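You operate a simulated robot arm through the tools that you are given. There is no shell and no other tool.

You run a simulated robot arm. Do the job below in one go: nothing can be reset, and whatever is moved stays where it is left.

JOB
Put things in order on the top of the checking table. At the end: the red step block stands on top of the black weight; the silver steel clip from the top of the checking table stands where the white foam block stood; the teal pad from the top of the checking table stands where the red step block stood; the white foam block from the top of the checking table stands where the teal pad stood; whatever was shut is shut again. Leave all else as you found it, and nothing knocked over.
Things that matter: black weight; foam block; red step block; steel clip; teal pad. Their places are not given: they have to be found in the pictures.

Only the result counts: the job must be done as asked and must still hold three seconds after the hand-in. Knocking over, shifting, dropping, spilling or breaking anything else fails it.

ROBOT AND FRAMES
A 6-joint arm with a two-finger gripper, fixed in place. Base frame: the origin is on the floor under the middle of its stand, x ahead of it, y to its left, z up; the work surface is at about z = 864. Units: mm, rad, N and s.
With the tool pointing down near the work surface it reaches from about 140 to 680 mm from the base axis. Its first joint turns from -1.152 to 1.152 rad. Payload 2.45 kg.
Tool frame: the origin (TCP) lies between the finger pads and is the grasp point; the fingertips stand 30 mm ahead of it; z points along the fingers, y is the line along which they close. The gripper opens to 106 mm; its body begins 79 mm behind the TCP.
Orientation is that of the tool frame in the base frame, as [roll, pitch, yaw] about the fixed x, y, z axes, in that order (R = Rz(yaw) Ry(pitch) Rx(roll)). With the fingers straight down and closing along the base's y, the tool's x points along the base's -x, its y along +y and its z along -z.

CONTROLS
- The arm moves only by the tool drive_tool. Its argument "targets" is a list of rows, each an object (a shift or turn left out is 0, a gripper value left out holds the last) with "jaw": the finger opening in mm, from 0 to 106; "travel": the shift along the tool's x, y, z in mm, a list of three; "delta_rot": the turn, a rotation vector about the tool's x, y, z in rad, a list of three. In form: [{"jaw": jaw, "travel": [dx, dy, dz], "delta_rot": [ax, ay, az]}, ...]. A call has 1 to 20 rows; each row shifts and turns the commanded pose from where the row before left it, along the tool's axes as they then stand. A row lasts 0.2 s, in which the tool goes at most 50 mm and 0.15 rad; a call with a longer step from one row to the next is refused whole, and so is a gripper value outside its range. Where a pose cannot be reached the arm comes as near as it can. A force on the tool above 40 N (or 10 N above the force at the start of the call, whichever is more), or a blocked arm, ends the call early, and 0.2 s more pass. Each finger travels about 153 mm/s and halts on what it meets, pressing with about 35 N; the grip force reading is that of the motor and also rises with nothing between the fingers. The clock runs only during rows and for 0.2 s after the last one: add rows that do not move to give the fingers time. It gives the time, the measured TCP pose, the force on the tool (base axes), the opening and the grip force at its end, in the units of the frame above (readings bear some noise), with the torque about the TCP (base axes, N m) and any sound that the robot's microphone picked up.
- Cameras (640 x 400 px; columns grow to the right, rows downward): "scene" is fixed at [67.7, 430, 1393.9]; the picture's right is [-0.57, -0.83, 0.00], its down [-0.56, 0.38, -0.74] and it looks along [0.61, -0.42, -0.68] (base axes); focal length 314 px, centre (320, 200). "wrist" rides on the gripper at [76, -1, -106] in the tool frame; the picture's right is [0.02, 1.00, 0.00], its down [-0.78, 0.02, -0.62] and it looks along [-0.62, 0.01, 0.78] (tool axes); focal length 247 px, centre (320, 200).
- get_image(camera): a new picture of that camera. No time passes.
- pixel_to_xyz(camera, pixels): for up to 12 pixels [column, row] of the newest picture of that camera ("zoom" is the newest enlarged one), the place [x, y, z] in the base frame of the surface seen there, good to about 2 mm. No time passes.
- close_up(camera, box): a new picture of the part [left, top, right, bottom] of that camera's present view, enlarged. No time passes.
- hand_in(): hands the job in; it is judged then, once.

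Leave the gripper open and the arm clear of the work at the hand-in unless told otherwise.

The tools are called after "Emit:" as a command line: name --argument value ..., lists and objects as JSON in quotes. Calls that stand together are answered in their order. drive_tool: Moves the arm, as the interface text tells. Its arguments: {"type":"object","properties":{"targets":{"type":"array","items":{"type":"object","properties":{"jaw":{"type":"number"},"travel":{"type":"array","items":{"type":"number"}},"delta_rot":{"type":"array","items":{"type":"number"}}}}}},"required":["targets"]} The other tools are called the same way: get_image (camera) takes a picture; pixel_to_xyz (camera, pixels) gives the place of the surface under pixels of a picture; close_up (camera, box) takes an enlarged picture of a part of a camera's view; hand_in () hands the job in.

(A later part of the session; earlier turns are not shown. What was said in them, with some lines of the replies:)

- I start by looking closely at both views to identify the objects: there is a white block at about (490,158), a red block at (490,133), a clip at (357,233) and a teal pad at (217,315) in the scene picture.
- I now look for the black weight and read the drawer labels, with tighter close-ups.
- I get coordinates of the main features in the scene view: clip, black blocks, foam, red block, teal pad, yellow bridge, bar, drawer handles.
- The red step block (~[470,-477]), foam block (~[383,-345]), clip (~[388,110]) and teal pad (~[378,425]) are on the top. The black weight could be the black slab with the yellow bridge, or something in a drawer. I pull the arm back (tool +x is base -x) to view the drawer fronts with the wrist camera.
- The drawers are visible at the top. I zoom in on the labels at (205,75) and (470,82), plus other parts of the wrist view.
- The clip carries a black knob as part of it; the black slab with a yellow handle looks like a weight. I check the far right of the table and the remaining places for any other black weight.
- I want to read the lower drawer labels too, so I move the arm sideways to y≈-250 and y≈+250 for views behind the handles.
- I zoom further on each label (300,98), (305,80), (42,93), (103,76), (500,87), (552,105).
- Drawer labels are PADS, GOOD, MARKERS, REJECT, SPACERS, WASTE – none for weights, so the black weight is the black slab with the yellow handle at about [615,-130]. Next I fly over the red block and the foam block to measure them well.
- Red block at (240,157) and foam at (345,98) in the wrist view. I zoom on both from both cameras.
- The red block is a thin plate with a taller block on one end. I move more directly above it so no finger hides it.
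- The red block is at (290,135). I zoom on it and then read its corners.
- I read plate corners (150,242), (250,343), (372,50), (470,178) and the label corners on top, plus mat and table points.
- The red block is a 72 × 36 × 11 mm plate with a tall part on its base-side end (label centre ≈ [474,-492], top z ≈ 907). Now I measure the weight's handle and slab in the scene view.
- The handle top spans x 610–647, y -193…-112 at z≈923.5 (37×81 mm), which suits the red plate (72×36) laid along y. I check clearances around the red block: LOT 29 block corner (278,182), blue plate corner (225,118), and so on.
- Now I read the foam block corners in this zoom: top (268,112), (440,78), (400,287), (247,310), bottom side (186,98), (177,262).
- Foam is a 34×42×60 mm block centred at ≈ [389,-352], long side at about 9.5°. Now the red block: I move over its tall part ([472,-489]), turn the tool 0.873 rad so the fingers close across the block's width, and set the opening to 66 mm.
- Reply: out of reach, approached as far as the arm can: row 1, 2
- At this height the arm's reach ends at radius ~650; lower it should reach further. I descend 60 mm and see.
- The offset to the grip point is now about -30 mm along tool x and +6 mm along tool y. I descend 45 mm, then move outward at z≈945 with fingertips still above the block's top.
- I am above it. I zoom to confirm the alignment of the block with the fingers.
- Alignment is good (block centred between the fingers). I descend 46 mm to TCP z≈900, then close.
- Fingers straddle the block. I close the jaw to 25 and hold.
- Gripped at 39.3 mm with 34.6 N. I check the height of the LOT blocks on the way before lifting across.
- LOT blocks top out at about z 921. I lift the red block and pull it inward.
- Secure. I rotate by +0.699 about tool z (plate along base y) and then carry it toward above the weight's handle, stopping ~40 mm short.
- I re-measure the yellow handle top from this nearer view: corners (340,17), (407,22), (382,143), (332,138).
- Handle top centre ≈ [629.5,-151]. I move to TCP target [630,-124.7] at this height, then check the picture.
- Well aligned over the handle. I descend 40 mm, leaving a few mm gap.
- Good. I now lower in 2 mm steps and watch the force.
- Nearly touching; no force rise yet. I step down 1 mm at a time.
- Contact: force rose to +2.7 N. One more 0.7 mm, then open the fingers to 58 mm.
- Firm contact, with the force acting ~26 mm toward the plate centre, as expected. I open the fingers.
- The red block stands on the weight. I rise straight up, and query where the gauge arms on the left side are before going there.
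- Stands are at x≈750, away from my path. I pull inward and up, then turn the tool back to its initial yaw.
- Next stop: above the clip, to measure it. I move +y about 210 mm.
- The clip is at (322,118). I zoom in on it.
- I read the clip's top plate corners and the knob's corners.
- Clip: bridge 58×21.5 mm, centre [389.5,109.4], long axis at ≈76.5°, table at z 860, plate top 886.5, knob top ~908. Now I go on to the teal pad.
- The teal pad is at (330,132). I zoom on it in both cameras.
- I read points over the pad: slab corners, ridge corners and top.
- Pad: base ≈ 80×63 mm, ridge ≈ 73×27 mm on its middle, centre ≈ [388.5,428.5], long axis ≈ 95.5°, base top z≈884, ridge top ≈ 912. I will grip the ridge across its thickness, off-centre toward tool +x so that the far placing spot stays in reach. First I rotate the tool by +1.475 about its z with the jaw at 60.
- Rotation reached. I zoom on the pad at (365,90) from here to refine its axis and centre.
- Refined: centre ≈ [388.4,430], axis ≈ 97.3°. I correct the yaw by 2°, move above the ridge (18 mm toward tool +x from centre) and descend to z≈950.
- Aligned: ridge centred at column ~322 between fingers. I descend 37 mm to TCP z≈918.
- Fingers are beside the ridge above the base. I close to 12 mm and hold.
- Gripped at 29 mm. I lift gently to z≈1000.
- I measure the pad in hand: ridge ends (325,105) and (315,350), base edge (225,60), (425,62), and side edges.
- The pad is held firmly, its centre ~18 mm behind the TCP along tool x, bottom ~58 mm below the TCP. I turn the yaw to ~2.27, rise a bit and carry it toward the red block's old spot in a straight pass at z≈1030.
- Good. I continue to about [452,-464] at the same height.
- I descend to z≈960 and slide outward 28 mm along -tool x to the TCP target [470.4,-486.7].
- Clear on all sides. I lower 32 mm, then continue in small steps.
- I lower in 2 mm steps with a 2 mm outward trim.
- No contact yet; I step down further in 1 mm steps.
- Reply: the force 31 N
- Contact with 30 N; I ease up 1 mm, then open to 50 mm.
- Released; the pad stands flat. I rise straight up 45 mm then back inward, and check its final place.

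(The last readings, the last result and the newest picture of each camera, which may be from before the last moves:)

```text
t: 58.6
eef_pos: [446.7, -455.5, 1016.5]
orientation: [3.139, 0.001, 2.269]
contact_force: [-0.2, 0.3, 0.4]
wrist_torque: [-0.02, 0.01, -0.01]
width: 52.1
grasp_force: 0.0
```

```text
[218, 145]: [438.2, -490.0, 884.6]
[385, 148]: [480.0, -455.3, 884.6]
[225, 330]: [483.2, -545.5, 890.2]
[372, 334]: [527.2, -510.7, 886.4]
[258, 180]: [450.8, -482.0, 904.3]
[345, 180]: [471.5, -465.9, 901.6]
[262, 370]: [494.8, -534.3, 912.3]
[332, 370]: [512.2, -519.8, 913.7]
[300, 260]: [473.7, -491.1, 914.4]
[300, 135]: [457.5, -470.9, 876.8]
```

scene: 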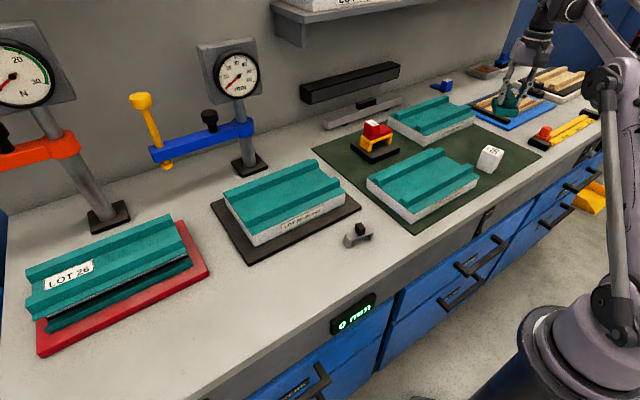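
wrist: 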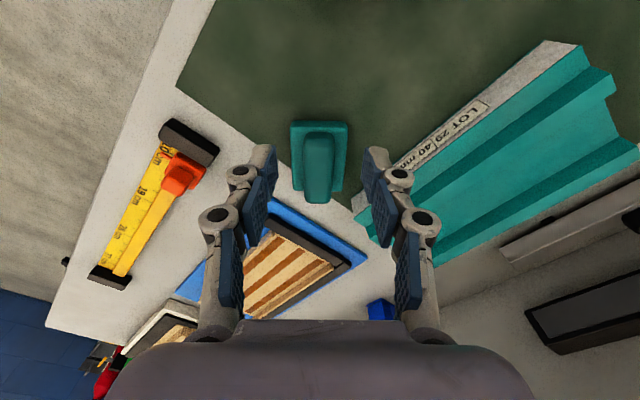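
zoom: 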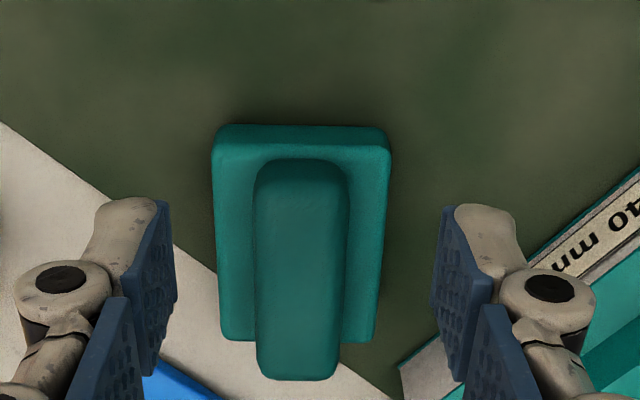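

The pad's centre is at [482,-500] as planned. Now the foam block: I move over toward [375,-350], and turn the tool to yaw ≈189.5° so the fingers close across its 34 mm side.

Emit:
drive_tool --targets '[{"travel": [32, 3.2, 0], "jaw": 80}, {"travel": [32, 3.2, 0]}, {"travel": [32, 3.2, 0]}, {"travel": [31, 3.2, 0]}, {"delta_rot": [0, 0, -0.1482]}, {"delta_rot": [0, 0, -0.1482]}, {"delta_rot": [0, 0, -0.1482]}, {"delta_rot": [0, 0, -0.1482]}, {"delta_rot": [0, 0, -0.1482]}, {"delta_rot": [0, 0, -0.1482]}, {"delta_rot": [0, 0, -0.1482]}, {}]'

Emit:
get_image --camera "wrist"

Emit:
get_image --camera "scene"

```text
t: 61.2
eef_pos: [374.3, -350.8, 1016.7]
orientation: [3.14, 0.003, -2.973]
contact_force: [0.0, 0.1, 0.3]
wrist_torque: [0.01, -0.01, 0.0]
width: 80.3
grasp_force: 0.0
```

```text
taken
```

wrist: 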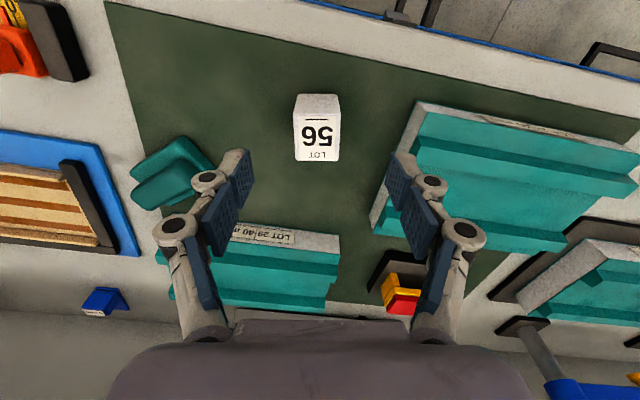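

```text
taken
```

scene: 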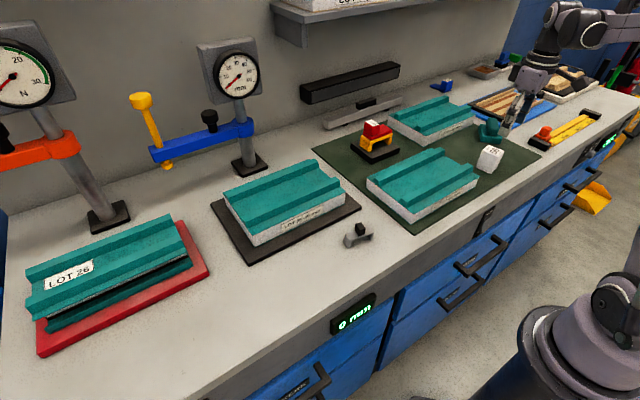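

The foam is at (317,127), aligned with the tool. I zoom and read its corners.

Emit:
close_up --camera "wrist" --box '[270, 80, 370, 175]'

```text
4.21 times, centred on (320, 128) of wrist
```

zoom: 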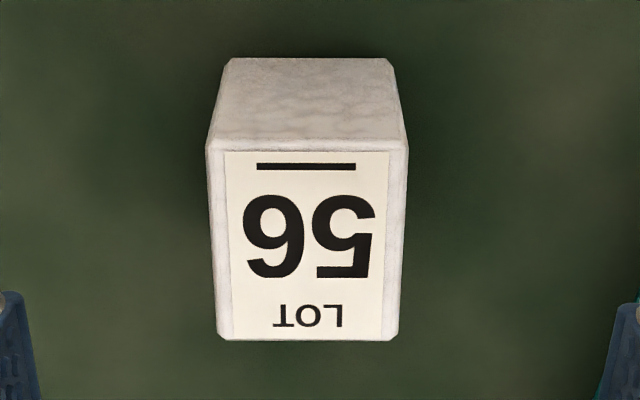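

Emit:
pixel_to_xyz --camera "zoom" --pixels '[[211, 145], [402, 145], [222, 335], [392, 335], [310, 240], [230, 62], [390, 62], [215, 100], [398, 100]]'

```text
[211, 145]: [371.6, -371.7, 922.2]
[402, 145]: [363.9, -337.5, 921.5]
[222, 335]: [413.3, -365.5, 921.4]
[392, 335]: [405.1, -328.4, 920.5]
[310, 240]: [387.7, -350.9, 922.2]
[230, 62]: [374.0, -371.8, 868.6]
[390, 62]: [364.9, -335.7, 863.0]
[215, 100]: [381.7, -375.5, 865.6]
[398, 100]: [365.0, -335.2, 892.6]
```

Foam centre ≈ [388.7,-351.2]. I move over it and descend to z≈960, then look.

Emit:
drive_tool --targets '[{"travel": [-7, -1.4, 0], "jaw": 75}, {"travel": [-7.1, -1.4, 0]}, {"travel": [0, 0, 20]}, {"travel": [0, 0, 20]}, {"travel": [0, 0, 15]}, {}]'

Emit:
get_image --camera "wrist"

```text
t: 62.6
eef_pos: [387.8, -351.0, 961.7]
orientation: [3.14, 0.002, -2.975]
contact_force: [-0.4, -0.3, -1.3]
wrist_torque: [0.03, -0.01, 0.0]
width: 75.1
grasp_force: 0.0
```

```text
taken
```

wrist: 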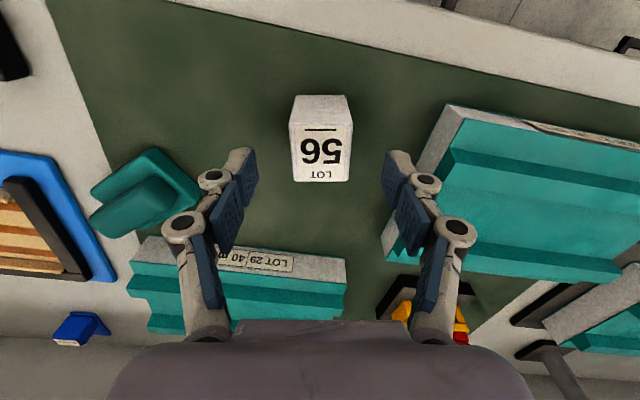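

Centred between the fingers. I descend 61 mm to z≈900 and close to 20 mm.

Emit:
drive_tool --targets '[{"travel": [0, 0, 18]}, {"travel": [0, 0, 18]}, {"travel": [0, 0, 15]}, {"travel": [0, 0, 10]}, {}]'

Emit:
get_image --camera "wrist"

```text
t: 63.8
eef_pos: [388.8, -349.7, 899.8]
orientation: [3.141, 0.002, -2.975]
contact_force: [0.2, 0.3, 0.6]
wrist_torque: [0.02, 0.01, -0.03]
width: 75.0
grasp_force: 0.0
```

```text
taken
```

wrist: 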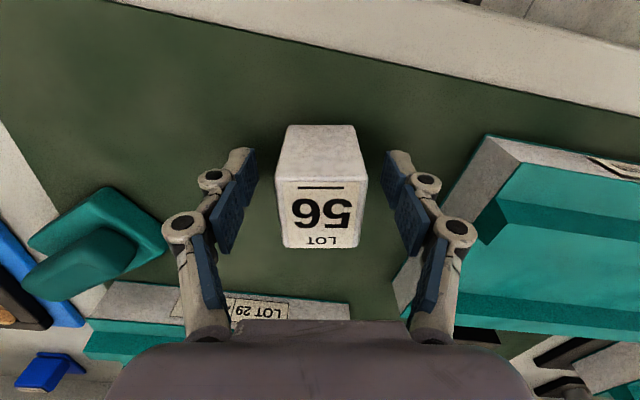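

Emit:
drive_tool --targets '[{"jaw": 50}, {"jaw": 28}, {}, {}]'

Emit:
get_image --camera "wrist"

```text
t: 64.8
eef_pos: [388.0, -350.4, 899.9]
orientation: [3.14, 0.002, -2.976]
contact_force: [0.3, 1.5, 4.7]
wrist_torque: [0.18, 0.02, -0.09]
width: 38.9
grasp_force: 35.8
```

```text
taken
```

wrist: 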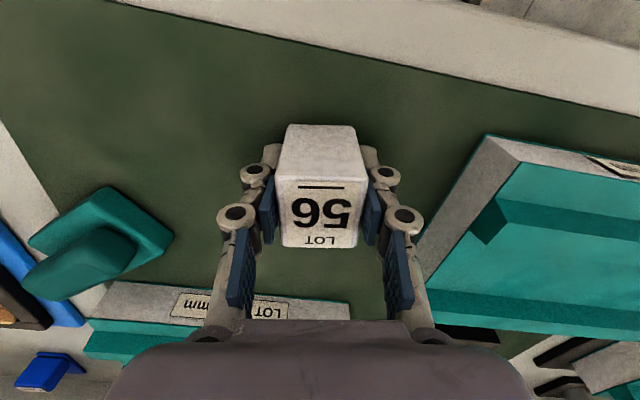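

Gripped at 38.9 mm. I lift 100 mm and carry it in +y over the table toward the pad's old spot.

Emit:
drive_tool --targets '[{"travel": [0, 0, -8]}, {"travel": [0, 0, -12]}, {"travel": [0, 0, -20]}, {"travel": [0, 0, -20]}, {"travel": [0, 0, -20]}, {"travel": [0, 0, -20]}, {"travel": [-3, 17.7, 0]}, {"travel": [-6, 35.5, 0]}, {"travel": [-6, 35.5, 0]}, {"travel": [-6, 35.5, 0]}, {"travel": [-6, 35.5, 0]}, {"travel": [-6, 35.5, 0]}, {"travel": [-6, 35.5, 0]}, {"travel": [-6, 35.5, 0]}, {"travel": [-6, 35.5, 0]}, {"travel": [-6, 35.5, 0]}, {"travel": [-6, 35.5, 0]}, {"travel": [-3, 17.7, 0]}, {}]'

Emit:
get_image --camera "wrist"

Emit:
get_image --camera "scene"

```text
t: 68.8
eef_pos: [388.7, 45.5, 1002.0]
orientation: [-3.141, 0.002, -2.976]
contact_force: [0.5, -0.6, -1.1]
wrist_torque: [0.02, 0.01, -0.01]
width: 39.0
grasp_force: 34.8
```

```text
taken
```

wrist: 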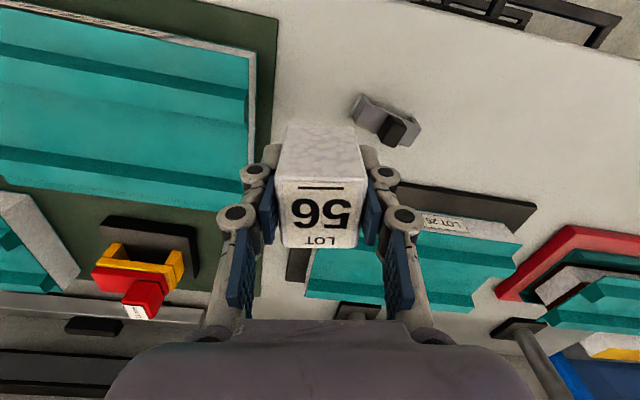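

```text
taken
```

scene: 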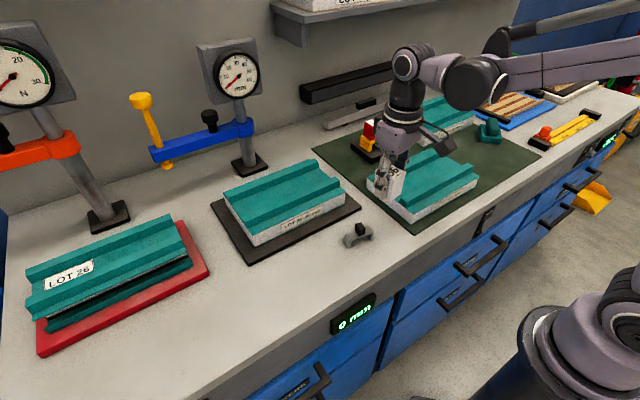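

I continue to above [388.4,430].

Emit:
drive_tool --targets '[{"travel": [-3, 18, 0]}, {"travel": [-5.7, 34.5, 0]}, {"travel": [-5.7, 34.5, 0]}, {"travel": [-5.7, 34.5, 0]}, {"travel": [-5.7, 34.5, 0]}, {"travel": [-5.7, 34.5, 0]}, {"travel": [-5.7, 34.5, 0]}, {"travel": [-5.7, 34.5, 0]}, {"travel": [-5.7, 34.5, 0]}, {"travel": [-5.7, 34.5, 0]}, {"travel": [-5.7, 34.5, 0]}, {"travel": [-3.1, 16.3, 0]}, {}, {}]'

Emit:
get_image --camera "wrist"

Emit:
get_image --camera "scene"

```text
t: 71.8
eef_pos: [389.2, 430.1, 1001.1]
orientation: [3.14, 0.002, -2.976]
contact_force: [0.0, -0.8, -0.4]
wrist_torque: [-0.03, -0.01, -0.02]
width: 38.6
grasp_force: 35.2
```

```text
taken
```

wrist: 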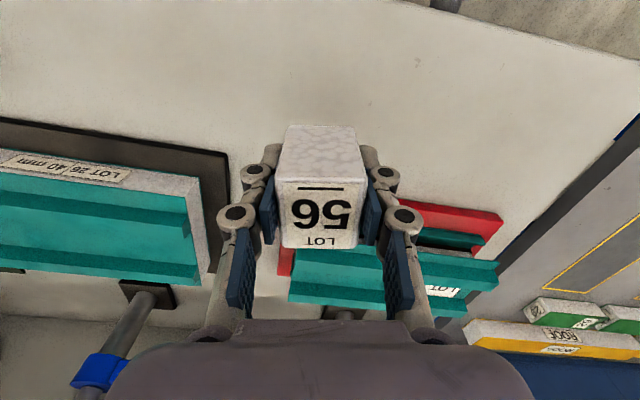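

```text
taken
```

scene: 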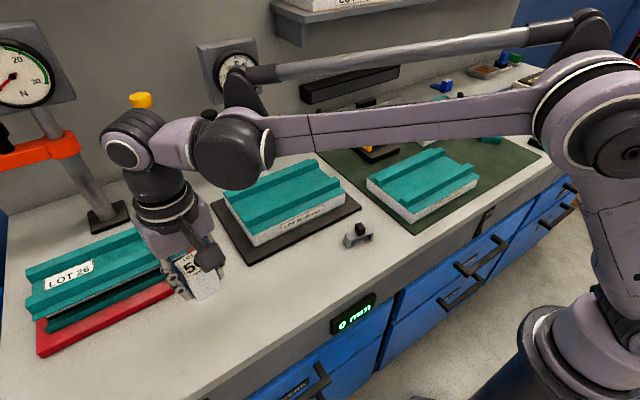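

Above the spot. I descend 98 mm to z≈903, then small steps.

Emit:
drive_tool --targets '[{"travel": [0, 0, 20]}, {"travel": [0, 0, 25]}, {"travel": [0, 0, 25]}, {"travel": [0, 0, 18]}, {"travel": [0, 0, 10]}, {}, {}]'

Emit:
close_up --camera "scene" --box '[150, 240, 290, 360]'

```text
t: 73.4
eef_pos: [389.7, 429.9, 903.6]
orientation: [3.141, 0.002, -2.976]
contact_force: [0.5, -0.2, -0.9]
wrist_torque: [-0.01, 0.02, -0.01]
width: 38.8
grasp_force: 35.2
```

```text
3.33 times, centred on (220, 300) of scene
```

zoom: 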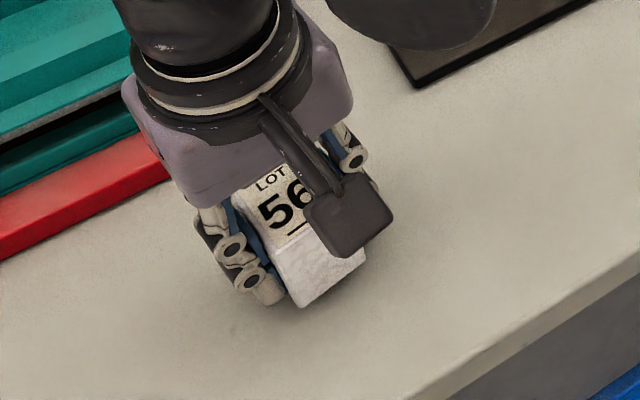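

Emit:
drive_tool --targets '[{"travel": [0.5, 0, 2]}, {"travel": [0, 0, 2]}, {"travel": [0, 0, 1.5]}, {}]'

Emit:
drive_tool --targets '[{"travel": [0, 0, 1]}, {}]'

Emit:
drive_tool --targets '[{"travel": [0, 0, 1]}, {}]'

```text
t: 74.4
eef_pos: [387.5, 429.2, 897.0]
orientation: [3.142, 0.002, -2.975]
contact_force: [-0.4, 0.0, -0.6]
wrist_torque: [0.0, -0.03, 0.03]
width: 38.9
grasp_force: 35.3
```

```text
t: 75.0
eef_pos: [388.2, 429.6, 897.5]
orientation: [3.141, 0.002, -2.976]
contact_force: [0.4, -0.2, -0.4]
wrist_torque: [0.01, -0.03, 0.02]
width: 38.9
grasp_force: 35.4
```

```text
t: 75.6
eef_pos: [388.7, 429.7, 897.6]
orientation: [3.139, 0.002, -2.975]
contact_force: [0.8, -0.1, 7.5]
wrist_torque: [0.08, 0.04, 0.02]
width: 39.1
grasp_force: 35.3
```

Contact (7.5 N). I open the fingers gradually to 75 mm.

Emit:
drive_tool --targets '[{"travel": [0, 0, 0.4]}, {"jaw": 46}, {"jaw": 60}, {"jaw": 75}, {}]'

Emit:
get_image --camera "wrist"

Emit:
close_up --camera "scene" --box '[150, 240, 290, 360]'

```text
t: 76.8
eef_pos: [388.6, 429.0, 896.1]
orientation: [3.141, 0.003, -2.976]
contact_force: [1.2, 0.9, 0.0]
wrist_torque: [0.02, 0.02, 0.04]
width: 75.3
grasp_force: 0.1
```

```text
taken
```

wrist: 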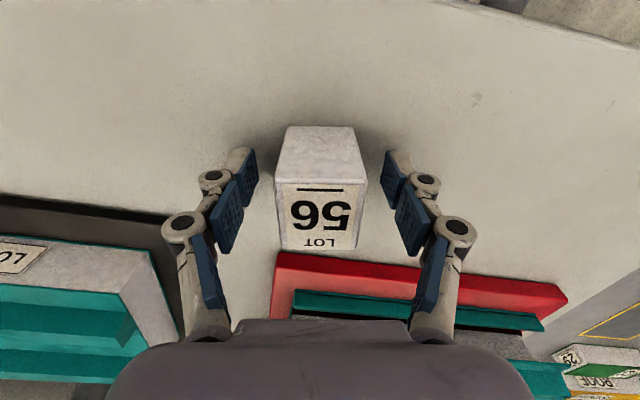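

```text
3.33 times, centred on (220, 300) of scene
```

zoom: 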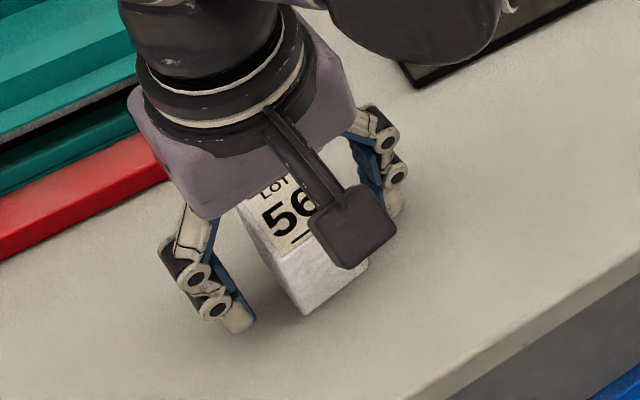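

Foam stands. I rise straight up by 110 mm and verify.

Emit:
drive_tool --targets '[{"travel": [0, 0, -12]}, {"travel": [0, 0, -20]}, {"travel": [0, 0, -25]}, {"travel": [0, 0, -25]}, {"travel": [0, 0, -28]}, {}]'

Emit:
get_image --camera "wrist"

Emit:
close_up --camera "wrist" --box '[270, 90, 370, 190]'

```text
t: 78.2
eef_pos: [388.3, 429.6, 1005.8]
orientation: [3.14, 0.003, -2.973]
contact_force: [-0.2, 0.3, -0.3]
wrist_torque: [-0.01, -0.01, -0.03]
width: 75.1
grasp_force: 0.0
```

```text
taken
```

wrist: 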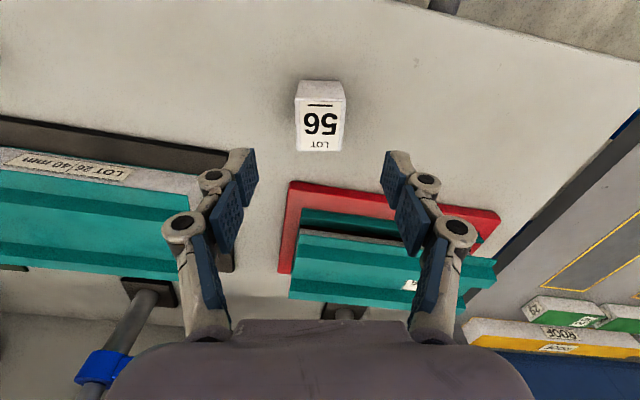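

```text
4.00 times, centred on (320, 140) of wrist
```

zoom: 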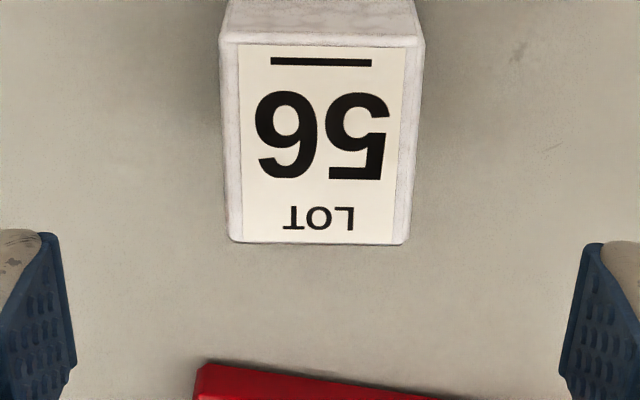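

Emit:
pixel_to_xyz --camera "zoom" --pixels '[[224, 40], [420, 42], [233, 238], [406, 240], [322, 140]]'

```text
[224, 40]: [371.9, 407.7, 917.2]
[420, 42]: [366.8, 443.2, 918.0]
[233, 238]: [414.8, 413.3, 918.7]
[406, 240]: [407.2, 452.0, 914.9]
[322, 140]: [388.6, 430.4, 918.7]
```

Foam centre is now ≈[390,429.5] – good. Next the clip: I move over to [375,110] and rotate the tool +67° (about base z) so that the fingers close across the clip's 21.5 mm width.

Emit:
drive_tool --targets '[{"travel": [7.4, -34.8, 0], "jaw": 60}, {"travel": [7.4, -34.8, 0]}, {"travel": [7.4, -34.8, 0]}, {"travel": [7.4, -34.8, 0]}, {"travel": [7.4, -34.8, 0]}, {"travel": [7.4, -34.8, 0]}, {"travel": [7.4, -34.8, 0]}, {"travel": [7.4, -34.8, 0]}, {"travel": [7.4, -34.8, 0]}, {"delta_rot": [0, 0, -0.146]}, {"delta_rot": [0, 0, -0.146]}, {"delta_rot": [0, 0, -0.146]}, {"delta_rot": [0, 0, -0.146]}, {"delta_rot": [0, 0, -0.146]}, {"delta_rot": [0, 0, -0.146]}, {"delta_rot": [0, 0, -0.146]}, {"delta_rot": [0, 0, -0.146]}, {}]'

Emit:
get_image --camera "wrist"

Emit:
get_image --camera "scene"

```text
t: 82.0
eef_pos: [374.7, 110.6, 1006.2]
orientation: [-3.141, 0.003, -1.804]
contact_force: [0.0, 0.1, -0.5]
wrist_torque: [0.02, 0.02, 0.02]
width: 60.1
grasp_force: 0.0
```

```text
taken
```

wrist: 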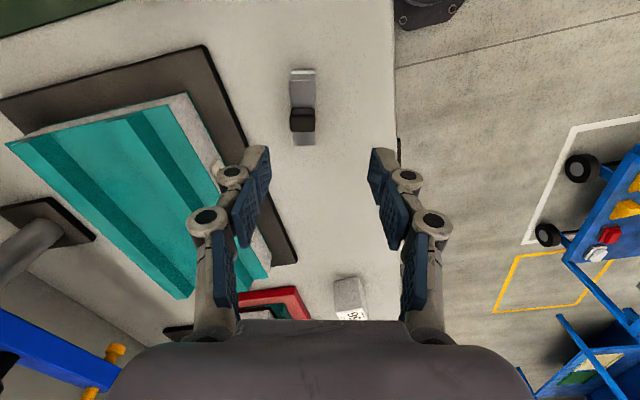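

```text
taken
```

scene: 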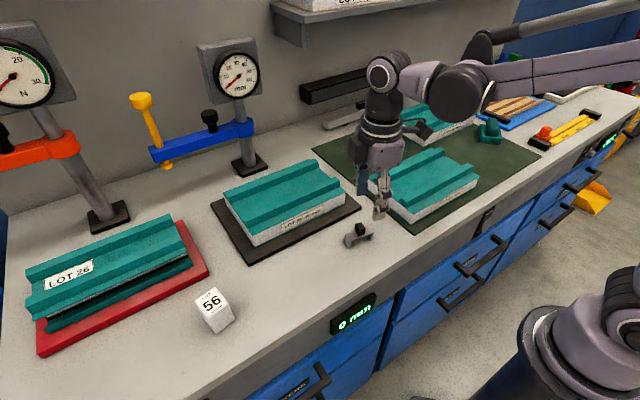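

The clip is at (303,107). I zoom on it to refine.

Emit:
close_up --camera "wrist" --box '[255, 60, 355, 155]'

```text
4.21 times, centred on (305, 108) of wrist
```

zoom: 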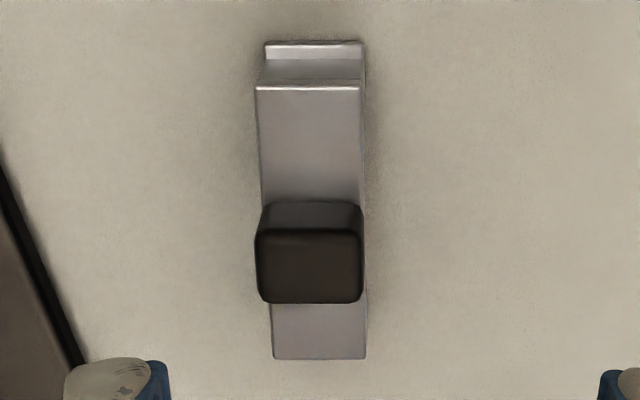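

Emit:
pixel_to_xyz --camera "zoom" --pixels '[[260, 92], [357, 90], [275, 355], [363, 355], [310, 140], [320, 330], [262, 235], [358, 235], [266, 298], [356, 298], [310, 265], [315, 44]]'

```text
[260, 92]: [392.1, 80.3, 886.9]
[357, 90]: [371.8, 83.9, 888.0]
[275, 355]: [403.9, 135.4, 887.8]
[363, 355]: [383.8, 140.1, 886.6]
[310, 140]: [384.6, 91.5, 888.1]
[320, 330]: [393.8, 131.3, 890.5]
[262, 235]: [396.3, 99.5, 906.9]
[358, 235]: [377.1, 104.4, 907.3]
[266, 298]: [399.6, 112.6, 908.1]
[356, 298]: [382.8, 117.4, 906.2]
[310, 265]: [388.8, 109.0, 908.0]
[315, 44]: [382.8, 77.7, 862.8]
```

I check how near the LOT 28 base board's edge is to the finger path.

Emit:
pixel_to_xyz --camera "wrist" --pixels '[[205, 48], [225, 95], [245, 145], [297, 262], [280, 230], [215, 60]]'

Emit:
close_up --camera "wrist" --box '[180, 30, 320, 170]'

```text
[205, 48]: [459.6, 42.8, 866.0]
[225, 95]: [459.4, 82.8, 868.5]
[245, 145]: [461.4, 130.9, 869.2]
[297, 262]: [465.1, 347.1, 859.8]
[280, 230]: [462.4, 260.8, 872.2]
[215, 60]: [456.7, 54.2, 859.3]
```

```text
2.86 times, centred on (250, 100) of wrist
```

zoom: 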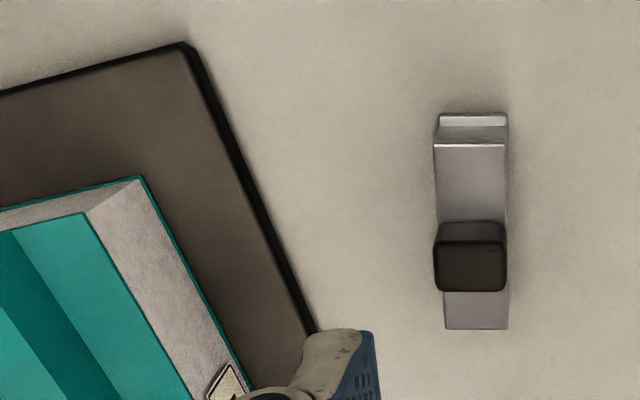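

Board edge at x≈459 – enough clearance. I move above the clip, jaw 50, and descend to z≈945.

Emit:
drive_tool --targets '[{"travel": [-1.1, -7, 0], "jaw": 50}, {"travel": [-1.1, -6.8, 0]}, {"travel": [0, 0, 20]}, {"travel": [0, 0, 20]}, {"travel": [0, 0, 20]}, {}]'

Emit:
get_image --camera "wrist"

```text
t: 83.4
eef_pos: [387.9, 108.7, 945.8]
orientation: [-3.141, 0.001, -1.809]
contact_force: [0.9, -0.2, 0.1]
wrist_torque: [-0.01, -0.03, 0.01]
width: 49.9
grasp_force: 0.1
```

```text
taken
```

wrist: 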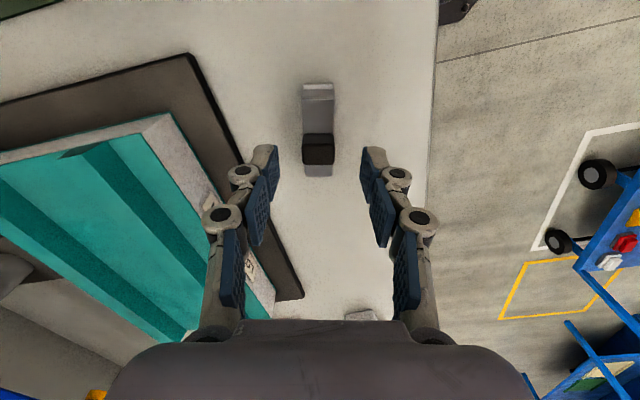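

Aligned. I descend 49 mm to z≈897.

Emit:
drive_tool --targets '[{"travel": [0, 0, 16]}, {"travel": [0, 0, 16]}, {"travel": [0, 0, 10]}, {"travel": [0, 0, 7]}, {}]'

Emit:
get_image --camera "wrist"

Emit:
close_up --camera "scene" --box '[310, 170, 410, 270]'

```text
t: 84.6
eef_pos: [388.6, 108.5, 896.2]
orientation: [3.141, 0.001, -1.808]
contact_force: [0.3, 0.4, -0.1]
wrist_torque: [0.01, 0.0, -0.02]
width: 50.1
grasp_force: 0.1
```

```text
taken
```

wrist: 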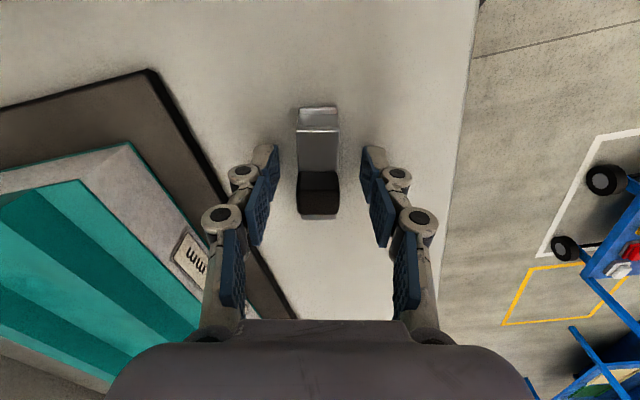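

```text
4.00 times, centred on (360, 220) of scene
```

zoom: 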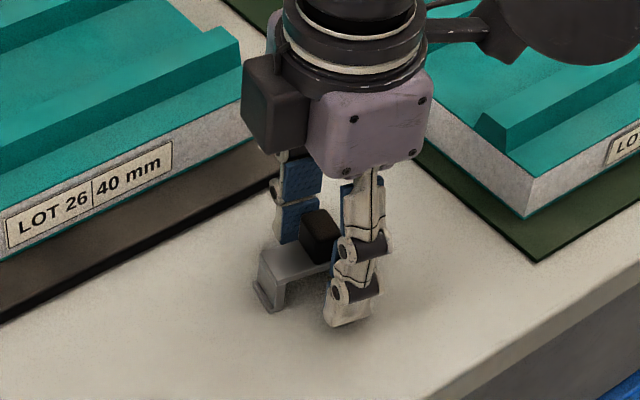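

The fingers straddle the clip's middle. I close to 12 mm and hold.

Emit:
drive_tool --targets '[{"jaw": 32}, {"jaw": 14}, {}, {}]'

Emit:
get_image --camera "wrist"

```text
t: 85.6
eef_pos: [388.4, 108.3, 895.7]
orientation: [3.14, 0.001, -1.807]
contact_force: [0.3, -0.1, 0.3]
wrist_torque: [-0.01, 0.01, 0.03]
width: 20.6
grasp_force: 35.1
```

```text
taken
```

wrist: 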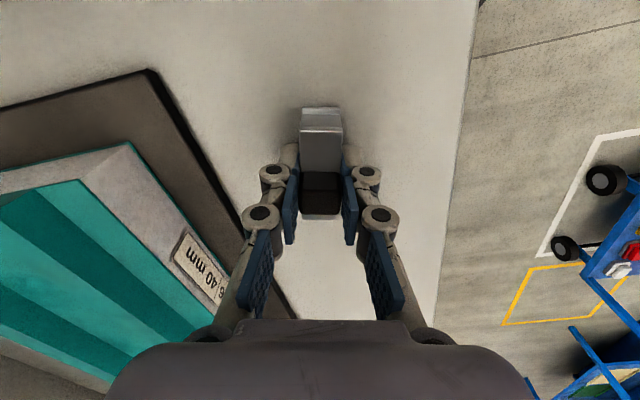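

Gripped at 20.6 mm. I lift 100 mm and carry it in -y toward the foam's old spot.

Emit:
drive_tool --targets '[{"travel": [0, 0, -8]}, {"travel": [0, 0, -12]}, {"travel": [0, 0, -20]}, {"travel": [0, 0, -20]}, {"travel": [0, 0, -20]}, {"travel": [0, 0, -20]}, {"travel": [16, -3.9, 0]}, {"travel": [32, -7.7, 0]}, {"travel": [32, -7.7, 0]}, {"travel": [32, -7.7, 0]}, {"travel": [32, -7.7, 0]}, {"travel": [32, -7.7, 0]}, {"travel": [32, -7.7, 0]}, {"travel": [32, -7.7, 0]}, {"travel": [32, -7.7, 0]}, {"travel": [32, -7.7, 0]}, {"travel": [32, -7.7, 0]}, {"travel": [16, -3.9, 0]}, {}]'

Emit:
get_image --camera "wrist"

Emit:
get_image --camera "scene"

```text
t: 89.6
eef_pos: [389.3, -255.3, 995.9]
orientation: [3.141, 0.0, -1.807]
contact_force: [-0.2, 0.0, -0.1]
wrist_torque: [0.01, 0.02, 0.02]
width: 20.2
grasp_force: 35.4
```

```text
taken
```

wrist: 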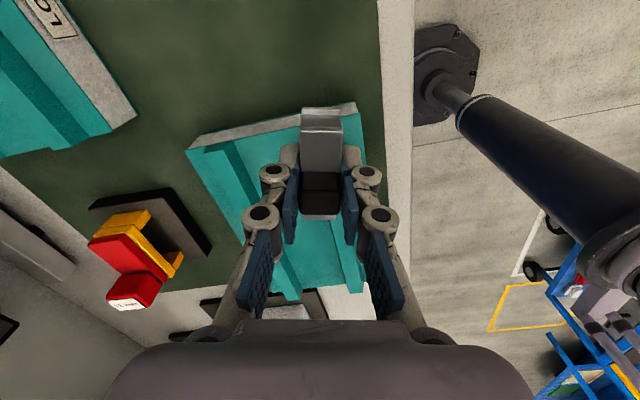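

```text
taken
```

scene: 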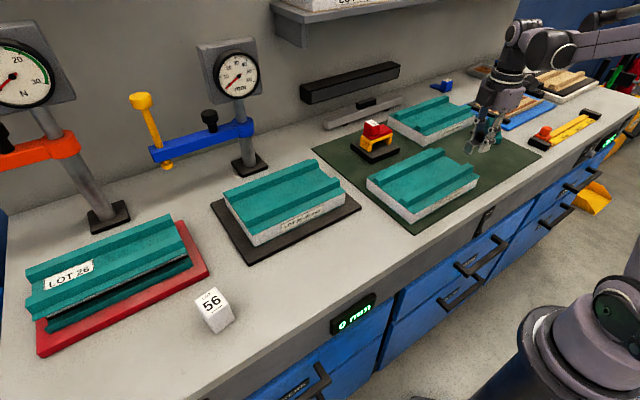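

I go the remaining ~97 mm to [388.4,-352.6].

Emit:
drive_tool --targets '[{"travel": [20, -4.6, 0]}, {"travel": [28, -6.5, 0]}, {"travel": [28, -6.5, 0]}, {"travel": [18.8, -4.3, 0]}, {}, {}]'

Emit:
get_image --camera "wrist"

```text
t: 91.0
eef_pos: [387.6, -350.1, 996.1]
orientation: [3.14, 0.002, -1.809]
contact_force: [-0.1, 0.3, -0.6]
wrist_torque: [-0.01, 0.03, 0.01]
width: 20.2
grasp_force: 35.1
```

```text
taken
```

wrist: 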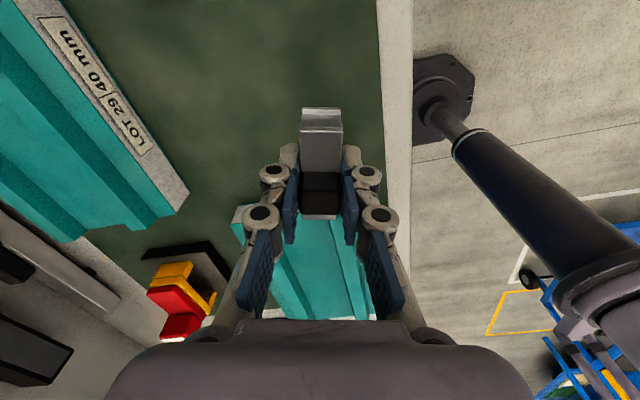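

I trim by ~2 mm and descend to z≈905.

Emit:
drive_tool --targets '[{"travel": [1.5, -0.8, 15]}, {"travel": [0, 0, 22]}, {"travel": [0, 0, 22]}, {"travel": [0, 0, 20]}, {"travel": [0, 0, 11]}, {}, {}]'

Emit:
close_up --camera "scene" --box '[440, 100, 560, 200]'

```text
t: 92.6
eef_pos: [388.6, -352.6, 904.9]
orientation: [-3.142, 0.002, -1.808]
contact_force: [0.0, 0.6, -1.3]
wrist_torque: [0.05, 0.01, 0.0]
width: 20.5
grasp_force: 34.9
```

```text
4.00 times, centred on (500, 150) of scene
```

zoom: 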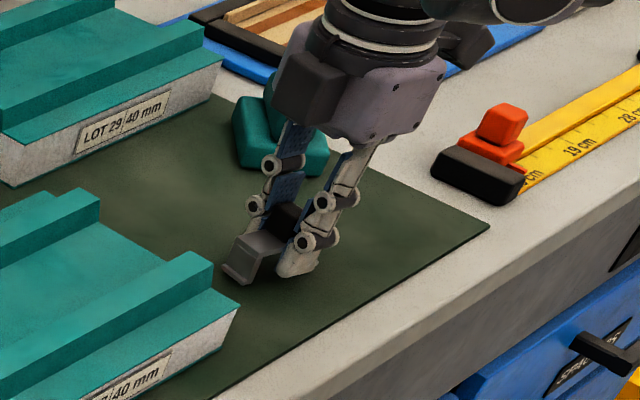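

Just above the mat. I lower in small steps, watching the force.

Emit:
drive_tool --targets '[{"travel": [0, 0, 2]}, {"travel": [0, 0, 1]}, {}]'

Emit:
drive_tool --targets '[{"travel": [0, 0, 1]}, {}]'

Emit:
drive_tool --targets '[{"travel": [0, 0, 1]}, {}]'

```text
t: 93.4
eef_pos: [387.0, -353.5, 903.5]
orientation: [3.141, 0.003, -1.808]
contact_force: [-0.8, 0.3, -0.8]
wrist_torque: [0.01, -0.01, -0.02]
width: 20.4
grasp_force: 35.2
```

```text
t: 94.0
eef_pos: [388.2, -353.3, 901.8]
orientation: [-3.141, 0.003, -1.807]
contact_force: [-0.4, -0.2, -0.9]
wrist_torque: [0.04, 0.02, 0.01]
width: 20.3
grasp_force: 34.6
```

```text
t: 94.6
eef_pos: [387.5, -353.2, 900.6]
orientation: [-3.14, 0.002, -1.809]
contact_force: [0.5, 0.3, 0.0]
wrist_torque: [0.03, 0.01, 0.0]
width: 20.6
grasp_force: 34.2
```

Emit:
drive_tool --targets '[{"travel": [0, 0, 0.8]}, {}]'

Emit:
drive_tool --targets '[{"travel": [0, 0, 0.6]}, {}]'

```text
t: 95.2
eef_pos: [387.1, -352.6, 900.1]
orientation: [-3.141, 0.003, -1.808]
contact_force: [-0.6, 0.5, -0.3]
wrist_torque: [-0.02, 0.04, 0.02]
width: 20.4
grasp_force: 35.1
```

```text
t: 95.8
eef_pos: [387.3, -353.8, 899.5]
orientation: [-3.141, 0.002, -1.808]
contact_force: [0.7, 0.5, 13.0]
wrist_torque: [0.0, 0.0, 0.01]
width: 20.4
grasp_force: 34.4
```

Contact at 13 N with no torque – the clip stands squarely. I open to 50 mm.

Emit:
drive_tool --targets '[{"jaw": 28}, {"jaw": 38}, {"jaw": 50}, {}]'

Emit:
get_image --camera "wrist"

Emit:
close_up --camera "scene" --box '[440, 100, 560, 200]'

```text
t: 96.8
eef_pos: [387.3, -351.7, 898.8]
orientation: [-3.14, 0.002, -1.807]
contact_force: [0.2, 0.2, -0.8]
wrist_torque: [0.01, -0.02, 0.01]
width: 50.1
grasp_force: 0.0
```

```text
taken
```

wrist: 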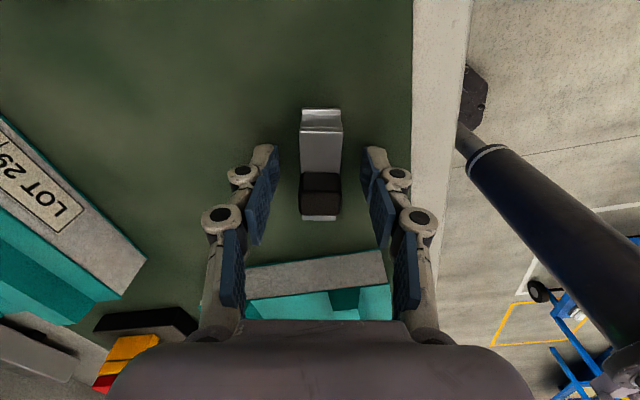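

```text
4.00 times, centred on (500, 150) of scene
```

zoom: 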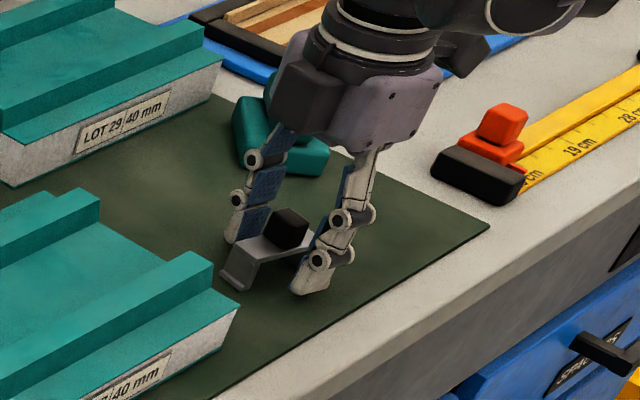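

Released. I rise straight up 110 mm and check the clip's final position.

Emit:
drive_tool --targets '[{"travel": [0, 0, -12]}, {"travel": [0, 0, -20]}, {"travel": [0, 0, -25]}, {"travel": [0, 0, -25]}, {"travel": [0, 0, -28]}, {}]'

Emit:
close_up --camera "wrist" --box '[270, 60, 370, 155]'

Emit:
get_image --camera "scene"

```text
t: 98.2
eef_pos: [386.4, -352.0, 1010.0]
orientation: [-3.141, 0.003, -1.807]
contact_force: [0.0, 0.2, -0.3]
wrist_torque: [0.0, 0.02, 0.0]
width: 50.3
grasp_force: 0.0
```

```text
4.21 times, centred on (320, 108) of wrist
```

zoom: 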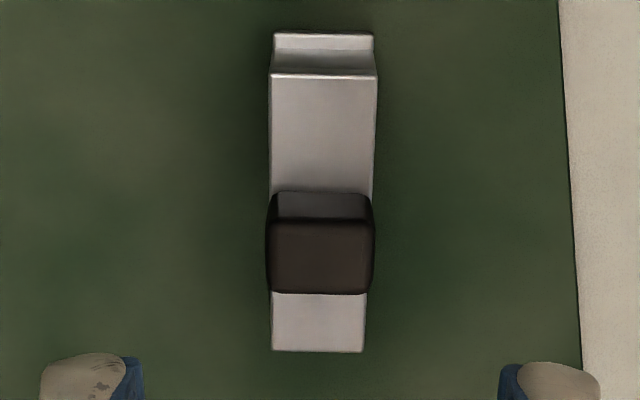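

```text
taken
```

scene: 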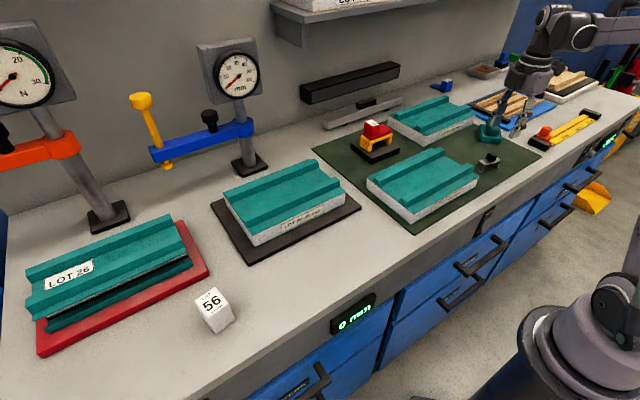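

Emit:
pixel_to_xyz --camera "zoom" --pixels '[[275, 80], [372, 80], [275, 346], [362, 347], [320, 260]]'

Emit:
close_up --camera "scene" --box '[330, 90, 430, 170]'

Emit:
pixel_to_xyz --camera "zoom" --pixels '[[300, 195], [270, 235], [225, 300], [340, 230], [330, 300]]'

```text
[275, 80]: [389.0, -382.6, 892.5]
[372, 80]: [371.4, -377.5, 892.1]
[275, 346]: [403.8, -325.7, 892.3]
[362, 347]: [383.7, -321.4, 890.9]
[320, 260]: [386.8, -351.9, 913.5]
```

```text
5.00 times, centred on (380, 130) of scene
```

zoom: 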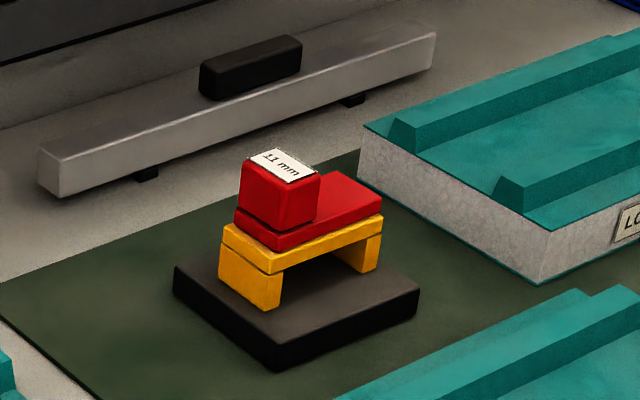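

```text
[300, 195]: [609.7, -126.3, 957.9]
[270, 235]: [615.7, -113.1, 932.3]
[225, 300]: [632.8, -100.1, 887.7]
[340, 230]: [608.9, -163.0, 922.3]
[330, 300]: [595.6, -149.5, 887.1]
```

All placements check out: clip centre [387,-352], red block steady on the weight. I move the arm up and clear, open the gripper fully and take a last look.

Emit:
drive_tool --targets '[{"travel": [0, 0, -25]}, {"travel": [-15, 8, -25]}, {"travel": [-30, 17, -20]}, {"travel": [-30, 17, -20]}, {"travel": [-30, 17, -20]}, {"travel": [-30, 17, -20]}, {"travel": [-30, 17, 0]}, {"travel": [-30, 17, 0]}, {"jaw": 106}, {}, {}, {}]'

Emit:
get_image --camera "scene"

Emit:
close_up --camera "scene" --box '[300, 60, 560, 240]'

Emit:
close_up --camera "scene" --box '[0, 180, 400, 400]'

```text
t: 100.8
eef_pos: [326.5, -137.1, 1138.4]
orientation: [3.141, 0.001, -1.807]
contact_force: [0.1, 0.0, -0.2]
wrist_torque: [0.01, 0.01, 0.02]
width: 106.0
grasp_force: 0.1
```

```text
taken
```

scene: 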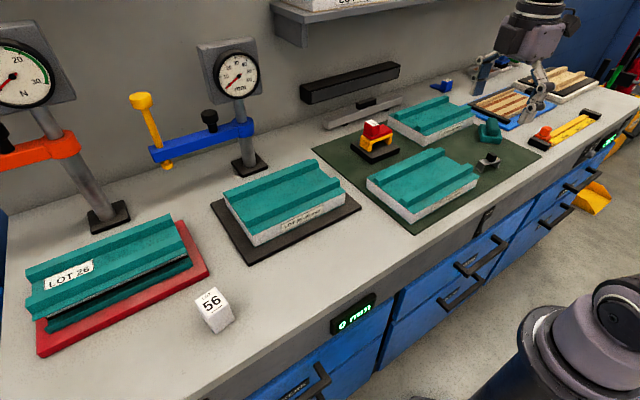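

```text
2.22 times, centred on (430, 150) of scene
```

zoom: 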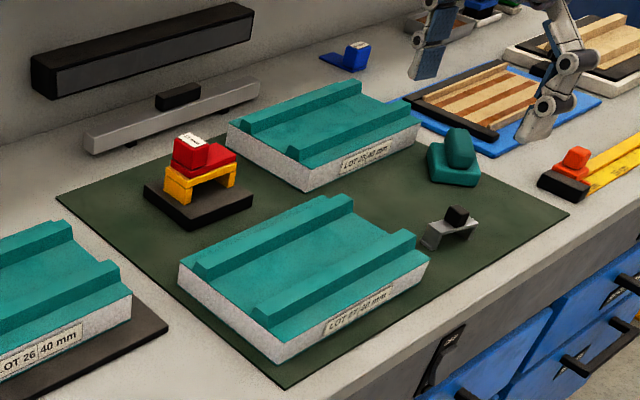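

```text
1.60 times, centred on (200, 290) of scene
```

zoom: 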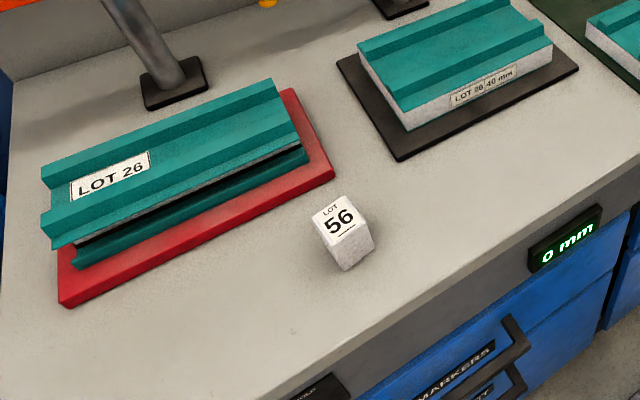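

Everything is in place: the red step block is on the black weight, the clip is on the foam's old spot, the teal pad is on the red block's old spot, and the foam is on the pad's old spot. The drawers were never opened, nothing else has moved, and the gripper is open with the arm clear. I hand in.

Emit:
hand_in

```text
The job is handed in.
```

I did all four moves and handed the job in. My last pictures showed everything standing, and nothing else on the table looked moved.

| Object | Where it is now | Check |
|---|---|---|
| Red step block | On the yellow handle of the black weight | Plate lies along the handle and stayed steady after release |
| Teal pad | Red step block's old spot | Centre at about x 482, y -500 |
| White foam block | Teal pad's old spot | Centre at about x 390, y 429, within about 2 mm |
| Steel clip | Foam block's old spot | Centre at about x 387, y -352, within about 2 mm |

I made two choices the task didn't settle:

- **Black weight:** I took it to be the black slab with the yellow handle. The drawer labels (PADS, GOOD, MARKERS, REJECT, SPACERS, WASTE) don't mention weights. The only other loose-looking black block, on the steel bar near the wall, is out of reach.
- **Red block's spot:** the block is lopsided, a plate with a taller part at one end. I set the pad midway between the two centres, about 11 mm from each.

I never opened a drawer, so everything that was shut is still shut. At the hand-in the gripper was open and the arm was clear of the work.
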